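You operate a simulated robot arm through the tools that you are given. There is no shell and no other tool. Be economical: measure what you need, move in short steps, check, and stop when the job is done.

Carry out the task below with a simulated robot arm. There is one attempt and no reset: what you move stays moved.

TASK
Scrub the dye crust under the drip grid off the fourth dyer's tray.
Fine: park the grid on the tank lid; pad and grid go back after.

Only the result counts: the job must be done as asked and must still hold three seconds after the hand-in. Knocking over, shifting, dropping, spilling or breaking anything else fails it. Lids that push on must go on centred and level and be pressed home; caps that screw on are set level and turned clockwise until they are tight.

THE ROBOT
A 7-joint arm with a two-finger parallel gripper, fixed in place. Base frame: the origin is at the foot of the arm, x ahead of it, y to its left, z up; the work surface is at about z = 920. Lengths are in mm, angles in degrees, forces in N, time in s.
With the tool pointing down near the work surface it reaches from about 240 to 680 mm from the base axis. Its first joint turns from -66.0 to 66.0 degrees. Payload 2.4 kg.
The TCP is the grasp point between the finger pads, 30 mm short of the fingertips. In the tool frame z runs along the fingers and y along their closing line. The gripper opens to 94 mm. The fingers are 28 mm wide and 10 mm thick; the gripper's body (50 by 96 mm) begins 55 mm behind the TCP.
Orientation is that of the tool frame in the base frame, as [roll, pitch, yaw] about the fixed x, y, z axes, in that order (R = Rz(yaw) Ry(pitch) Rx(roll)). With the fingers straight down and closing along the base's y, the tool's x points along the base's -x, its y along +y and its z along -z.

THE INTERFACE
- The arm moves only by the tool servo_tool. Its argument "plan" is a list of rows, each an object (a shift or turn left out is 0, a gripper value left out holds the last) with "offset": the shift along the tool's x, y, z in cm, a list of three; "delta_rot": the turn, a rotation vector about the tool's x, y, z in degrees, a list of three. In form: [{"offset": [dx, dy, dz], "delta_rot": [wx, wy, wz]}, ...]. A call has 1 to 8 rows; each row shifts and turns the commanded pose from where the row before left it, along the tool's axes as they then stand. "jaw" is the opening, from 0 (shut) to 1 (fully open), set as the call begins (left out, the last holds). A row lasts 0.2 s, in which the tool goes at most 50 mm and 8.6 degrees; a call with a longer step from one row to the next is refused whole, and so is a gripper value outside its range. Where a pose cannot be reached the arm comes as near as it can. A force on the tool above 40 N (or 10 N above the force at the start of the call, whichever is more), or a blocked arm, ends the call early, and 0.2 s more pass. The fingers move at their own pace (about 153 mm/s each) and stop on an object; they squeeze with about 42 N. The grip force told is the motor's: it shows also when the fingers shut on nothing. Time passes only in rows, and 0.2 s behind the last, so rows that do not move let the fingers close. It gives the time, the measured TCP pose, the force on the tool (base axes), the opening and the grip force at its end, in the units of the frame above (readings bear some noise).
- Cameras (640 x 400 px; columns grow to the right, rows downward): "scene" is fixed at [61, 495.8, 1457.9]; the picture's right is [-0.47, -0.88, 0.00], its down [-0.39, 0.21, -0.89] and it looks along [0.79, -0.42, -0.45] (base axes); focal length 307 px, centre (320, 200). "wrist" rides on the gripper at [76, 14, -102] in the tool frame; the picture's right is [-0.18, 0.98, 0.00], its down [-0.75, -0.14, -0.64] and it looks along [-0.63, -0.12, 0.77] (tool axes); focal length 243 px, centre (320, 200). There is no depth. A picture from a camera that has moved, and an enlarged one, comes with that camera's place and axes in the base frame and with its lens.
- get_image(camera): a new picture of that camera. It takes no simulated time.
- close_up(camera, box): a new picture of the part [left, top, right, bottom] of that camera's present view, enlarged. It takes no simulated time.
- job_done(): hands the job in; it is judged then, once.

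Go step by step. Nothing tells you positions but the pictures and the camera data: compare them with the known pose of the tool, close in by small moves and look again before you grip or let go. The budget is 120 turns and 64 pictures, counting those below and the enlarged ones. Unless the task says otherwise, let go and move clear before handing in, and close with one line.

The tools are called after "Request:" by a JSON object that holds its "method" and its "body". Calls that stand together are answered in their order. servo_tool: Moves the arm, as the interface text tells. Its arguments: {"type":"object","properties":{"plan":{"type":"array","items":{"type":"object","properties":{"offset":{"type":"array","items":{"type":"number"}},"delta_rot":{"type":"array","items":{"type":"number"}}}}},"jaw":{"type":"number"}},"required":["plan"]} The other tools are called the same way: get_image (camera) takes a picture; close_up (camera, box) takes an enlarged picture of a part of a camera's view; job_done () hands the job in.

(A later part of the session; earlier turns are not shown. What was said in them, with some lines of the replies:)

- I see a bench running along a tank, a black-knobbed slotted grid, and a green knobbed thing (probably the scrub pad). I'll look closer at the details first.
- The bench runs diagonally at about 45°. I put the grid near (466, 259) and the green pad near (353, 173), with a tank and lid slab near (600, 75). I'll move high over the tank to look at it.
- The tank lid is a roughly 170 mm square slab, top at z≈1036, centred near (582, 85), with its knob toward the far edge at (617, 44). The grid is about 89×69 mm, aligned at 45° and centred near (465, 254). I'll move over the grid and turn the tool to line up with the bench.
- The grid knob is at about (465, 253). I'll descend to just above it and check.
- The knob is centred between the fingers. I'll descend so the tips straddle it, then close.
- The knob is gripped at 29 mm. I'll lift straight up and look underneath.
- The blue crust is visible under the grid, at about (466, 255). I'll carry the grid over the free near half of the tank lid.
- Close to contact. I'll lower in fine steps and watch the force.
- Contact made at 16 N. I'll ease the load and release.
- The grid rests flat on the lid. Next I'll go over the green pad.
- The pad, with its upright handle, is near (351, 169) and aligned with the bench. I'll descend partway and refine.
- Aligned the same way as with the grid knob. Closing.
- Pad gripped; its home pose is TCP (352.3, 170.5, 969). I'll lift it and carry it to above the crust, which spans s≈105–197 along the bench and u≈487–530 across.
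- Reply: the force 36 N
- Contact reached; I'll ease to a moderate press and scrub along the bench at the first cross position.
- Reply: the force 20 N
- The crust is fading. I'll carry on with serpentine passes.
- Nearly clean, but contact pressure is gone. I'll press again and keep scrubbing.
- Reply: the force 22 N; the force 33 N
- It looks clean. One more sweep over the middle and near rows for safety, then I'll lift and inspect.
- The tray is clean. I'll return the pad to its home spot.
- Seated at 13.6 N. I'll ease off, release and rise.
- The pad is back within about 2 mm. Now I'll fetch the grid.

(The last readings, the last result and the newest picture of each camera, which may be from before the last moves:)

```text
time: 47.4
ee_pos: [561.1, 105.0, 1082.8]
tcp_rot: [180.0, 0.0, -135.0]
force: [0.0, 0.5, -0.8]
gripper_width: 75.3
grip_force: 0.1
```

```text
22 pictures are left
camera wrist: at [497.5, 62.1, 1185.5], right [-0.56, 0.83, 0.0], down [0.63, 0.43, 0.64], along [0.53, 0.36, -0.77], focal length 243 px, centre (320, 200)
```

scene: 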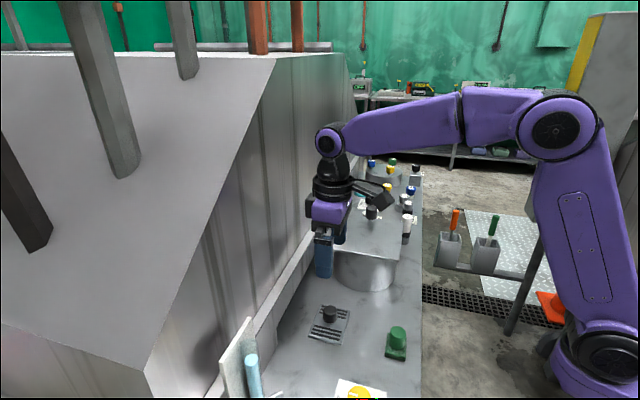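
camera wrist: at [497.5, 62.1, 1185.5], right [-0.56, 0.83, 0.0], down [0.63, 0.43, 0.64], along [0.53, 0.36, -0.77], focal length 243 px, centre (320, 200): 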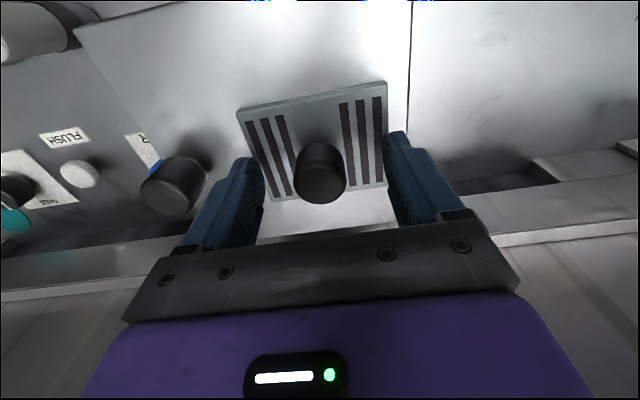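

Centred on the grid knob. I'll close, lift, and carry it back to above the tray at (464.6, 254.3).

Request:
{"method": "servo_tool", "body": {"plan": [{}, {}, {}], "jaw": 0}}

Request:
{"method": "servo_tool", "body": {"plan": [{"offset": [0, 0, -1]}, {"offset": [0, 0, -4]}, {"offset": [-0.74, 3.5, 0]}, {"offset": [-0.74, 3.5, 0]}, {"offset": [-0.74, 3.5, 0]}, {"offset": [-0.74, 3.5, 0]}, {"offset": [-0.7, 3.25, 0]}, {}]}}

Request:
{"method": "get_image", "body": {"camera": "wrist"}}

```text
time: 48.2
ee_pos: [561.6, 105.6, 1083.2]
tcp_rot: [-180.0, 0.0, -135.0]
force: [-0.1, -0.6, 0.6]
gripper_width: 28.8
grip_force: 42.2
```

```text
time: 50.0
ee_pos: [466.8, 252.4, 1134.5]
tcp_rot: [-179.9, -0.1, -135.0]
force: [0.5, 0.3, -1.1]
gripper_width: 28.7
grip_force: 41.5
```

```text
21 pictures are left
camera wrist: at [402.7, 208.8, 1236.3], right [-0.56, 0.83, 0.0], down [0.63, 0.43, 0.64], along [0.53, 0.36, -0.77], focal length 243 px, centre (320, 200)
```

wrist: 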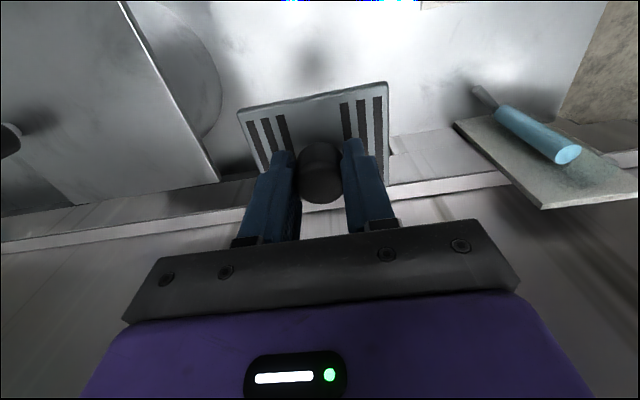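

Request:
{"method": "servo_tool", "body": {"plan": [{"offset": [0, 0.2, 4]}, {"offset": [0, 0, 4]}, {"offset": [0, 0, 4]}, {"offset": [0, 0, 3]}, {"offset": [0, 0, 1]}, {}]}}

Request:
{"method": "servo_tool", "body": {"plan": [{}]}}

```text
time: 51.4
ee_pos: [464.8, 256.1, 975.5]
tcp_rot: [180.0, 0.0, -135.0]
force: [-1.1, 0.0, -1.1]
gripper_width: 28.8
grip_force: 41.7
```

```text
time: 51.8
ee_pos: [465.6, 256.3, 975.4]
tcp_rot: [-180.0, 0.0, -135.0]
force: [-0.4, 0.2, -1.4]
gripper_width: 28.9
grip_force: 41.7
```

Request:
{"method": "servo_tool", "body": {"plan": [{"offset": [0.15, 0, 0.4]}, {"offset": [0, 0, 0.25]}, {}]}}

Request:
{"method": "servo_tool", "body": {"plan": [{"offset": [0, 0, 0.1]}, {}]}}

Request:
{"method": "servo_tool", "body": {"plan": [{"offset": [0, 0, 0.08]}, {}]}}

```text
time: 52.6
ee_pos: [464.7, 254.4, 968.8]
tcp_rot: [-180.0, 0.0, -135.0]
force: [0.2, 0.1, -1.4]
gripper_width: 28.8
grip_force: 41.8
```

```text
time: 53.2
ee_pos: [464.8, 254.4, 968.0]
tcp_rot: [-180.0, 0.0, -135.0]
force: [0.1, -1.1, 1.3]
gripper_width: 28.8
grip_force: 42.3
```

```text
time: 53.8
ee_pos: [462.9, 254.5, 967.6]
tcp_rot: [-180.0, 0.1, -135.0]
force: [-4.1, 0.1, 17.6]
gripper_width: 28.9
grip_force: 42.0
```

The grid is down on the tray. I'll ease off, release and rise clear.

Request:
{"method": "servo_tool", "body": {"plan": [{"offset": [0, 0, -0.09]}, {}]}}

Request:
{"method": "servo_tool", "body": {"plan": [{}, {}, {"offset": [0, 0, -1]}, {"offset": [0, 0, -4]}, {"offset": [0, 0, -4]}, {"offset": [0, 0, -4]}, {"offset": [0, 0, -4]}, {"offset": [0, 0, -4]}], "jaw": 0.8}}

Request:
{"method": "close_up", "body": {"camera": "scene", "box": [200, 280, 440, 400]}}

Request:
{"method": "close_up", "body": {"camera": "scene", "box": [310, 140, 440, 300]}}

Request:
{"method": "get_image", "body": {"camera": "wrist"}}

```text
time: 54.4
ee_pos: [464.3, 253.4, 967.7]
tcp_rot: [-180.0, 0.0, -135.1]
force: [-0.2, 1.1, 3.0]
gripper_width: 28.8
grip_force: 41.9
```

```text
time: 56.2
ee_pos: [459.5, 255.3, 1178.4]
tcp_rot: [180.0, 0.0, -134.9]
force: [0.4, 0.1, 0.1]
gripper_width: 75.1
grip_force: 0.1
```

```text
2.67 times, centred on (320, 340) of scene
camera zoom: at [61.0, 495.8, 1457.9], right [-0.47, -0.88, 0.0], down [-0.39, 0.21, -0.89], along [0.79, -0.42, -0.45], focal length 819 px, centre (320, -173)
```

zoom: 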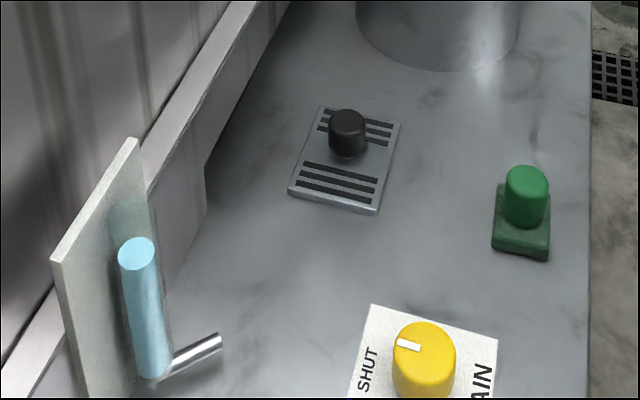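

```text
2.50 times, centred on (375, 220) of scene
camera zoom: at [61.0, 495.8, 1457.9], right [-0.47, -0.88, 0.0], down [-0.39, 0.21, -0.89], along [0.79, -0.42, -0.45], focal length 768 px, centre (182, 150)
```

zoom: 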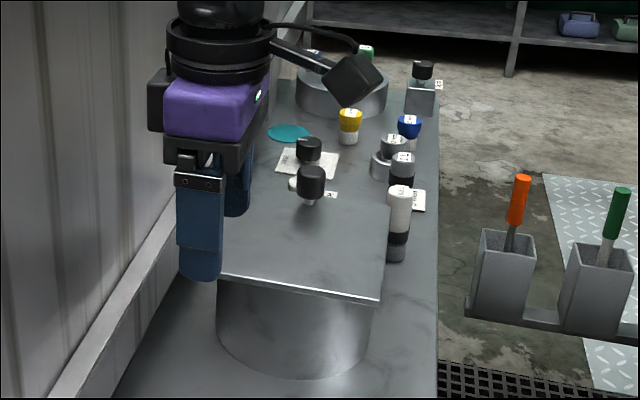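

```text
18 pictures are left
camera wrist: at [395.5, 211.6, 1280.2], right [-0.56, 0.83, 0.0], down [0.63, 0.43, 0.64], along [0.53, 0.36, -0.77], focal length 243 px, centre (320, 200)
```

wrist: 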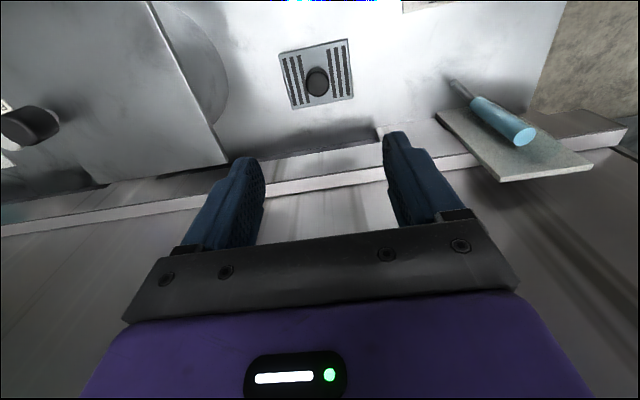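

The grid and pad are back where they started, the tray is clean, the lid is undisturbed and the arm is clear. I'll hand in now.

Request:
{"method": "job_done", "body": {}}

```text
The job is handed in.
```

The dye crust is scrubbed off the tray. The drip grid was parked on the tank lid meanwhile, and the grid and pad are both back in place, the pad within about 2 mm.
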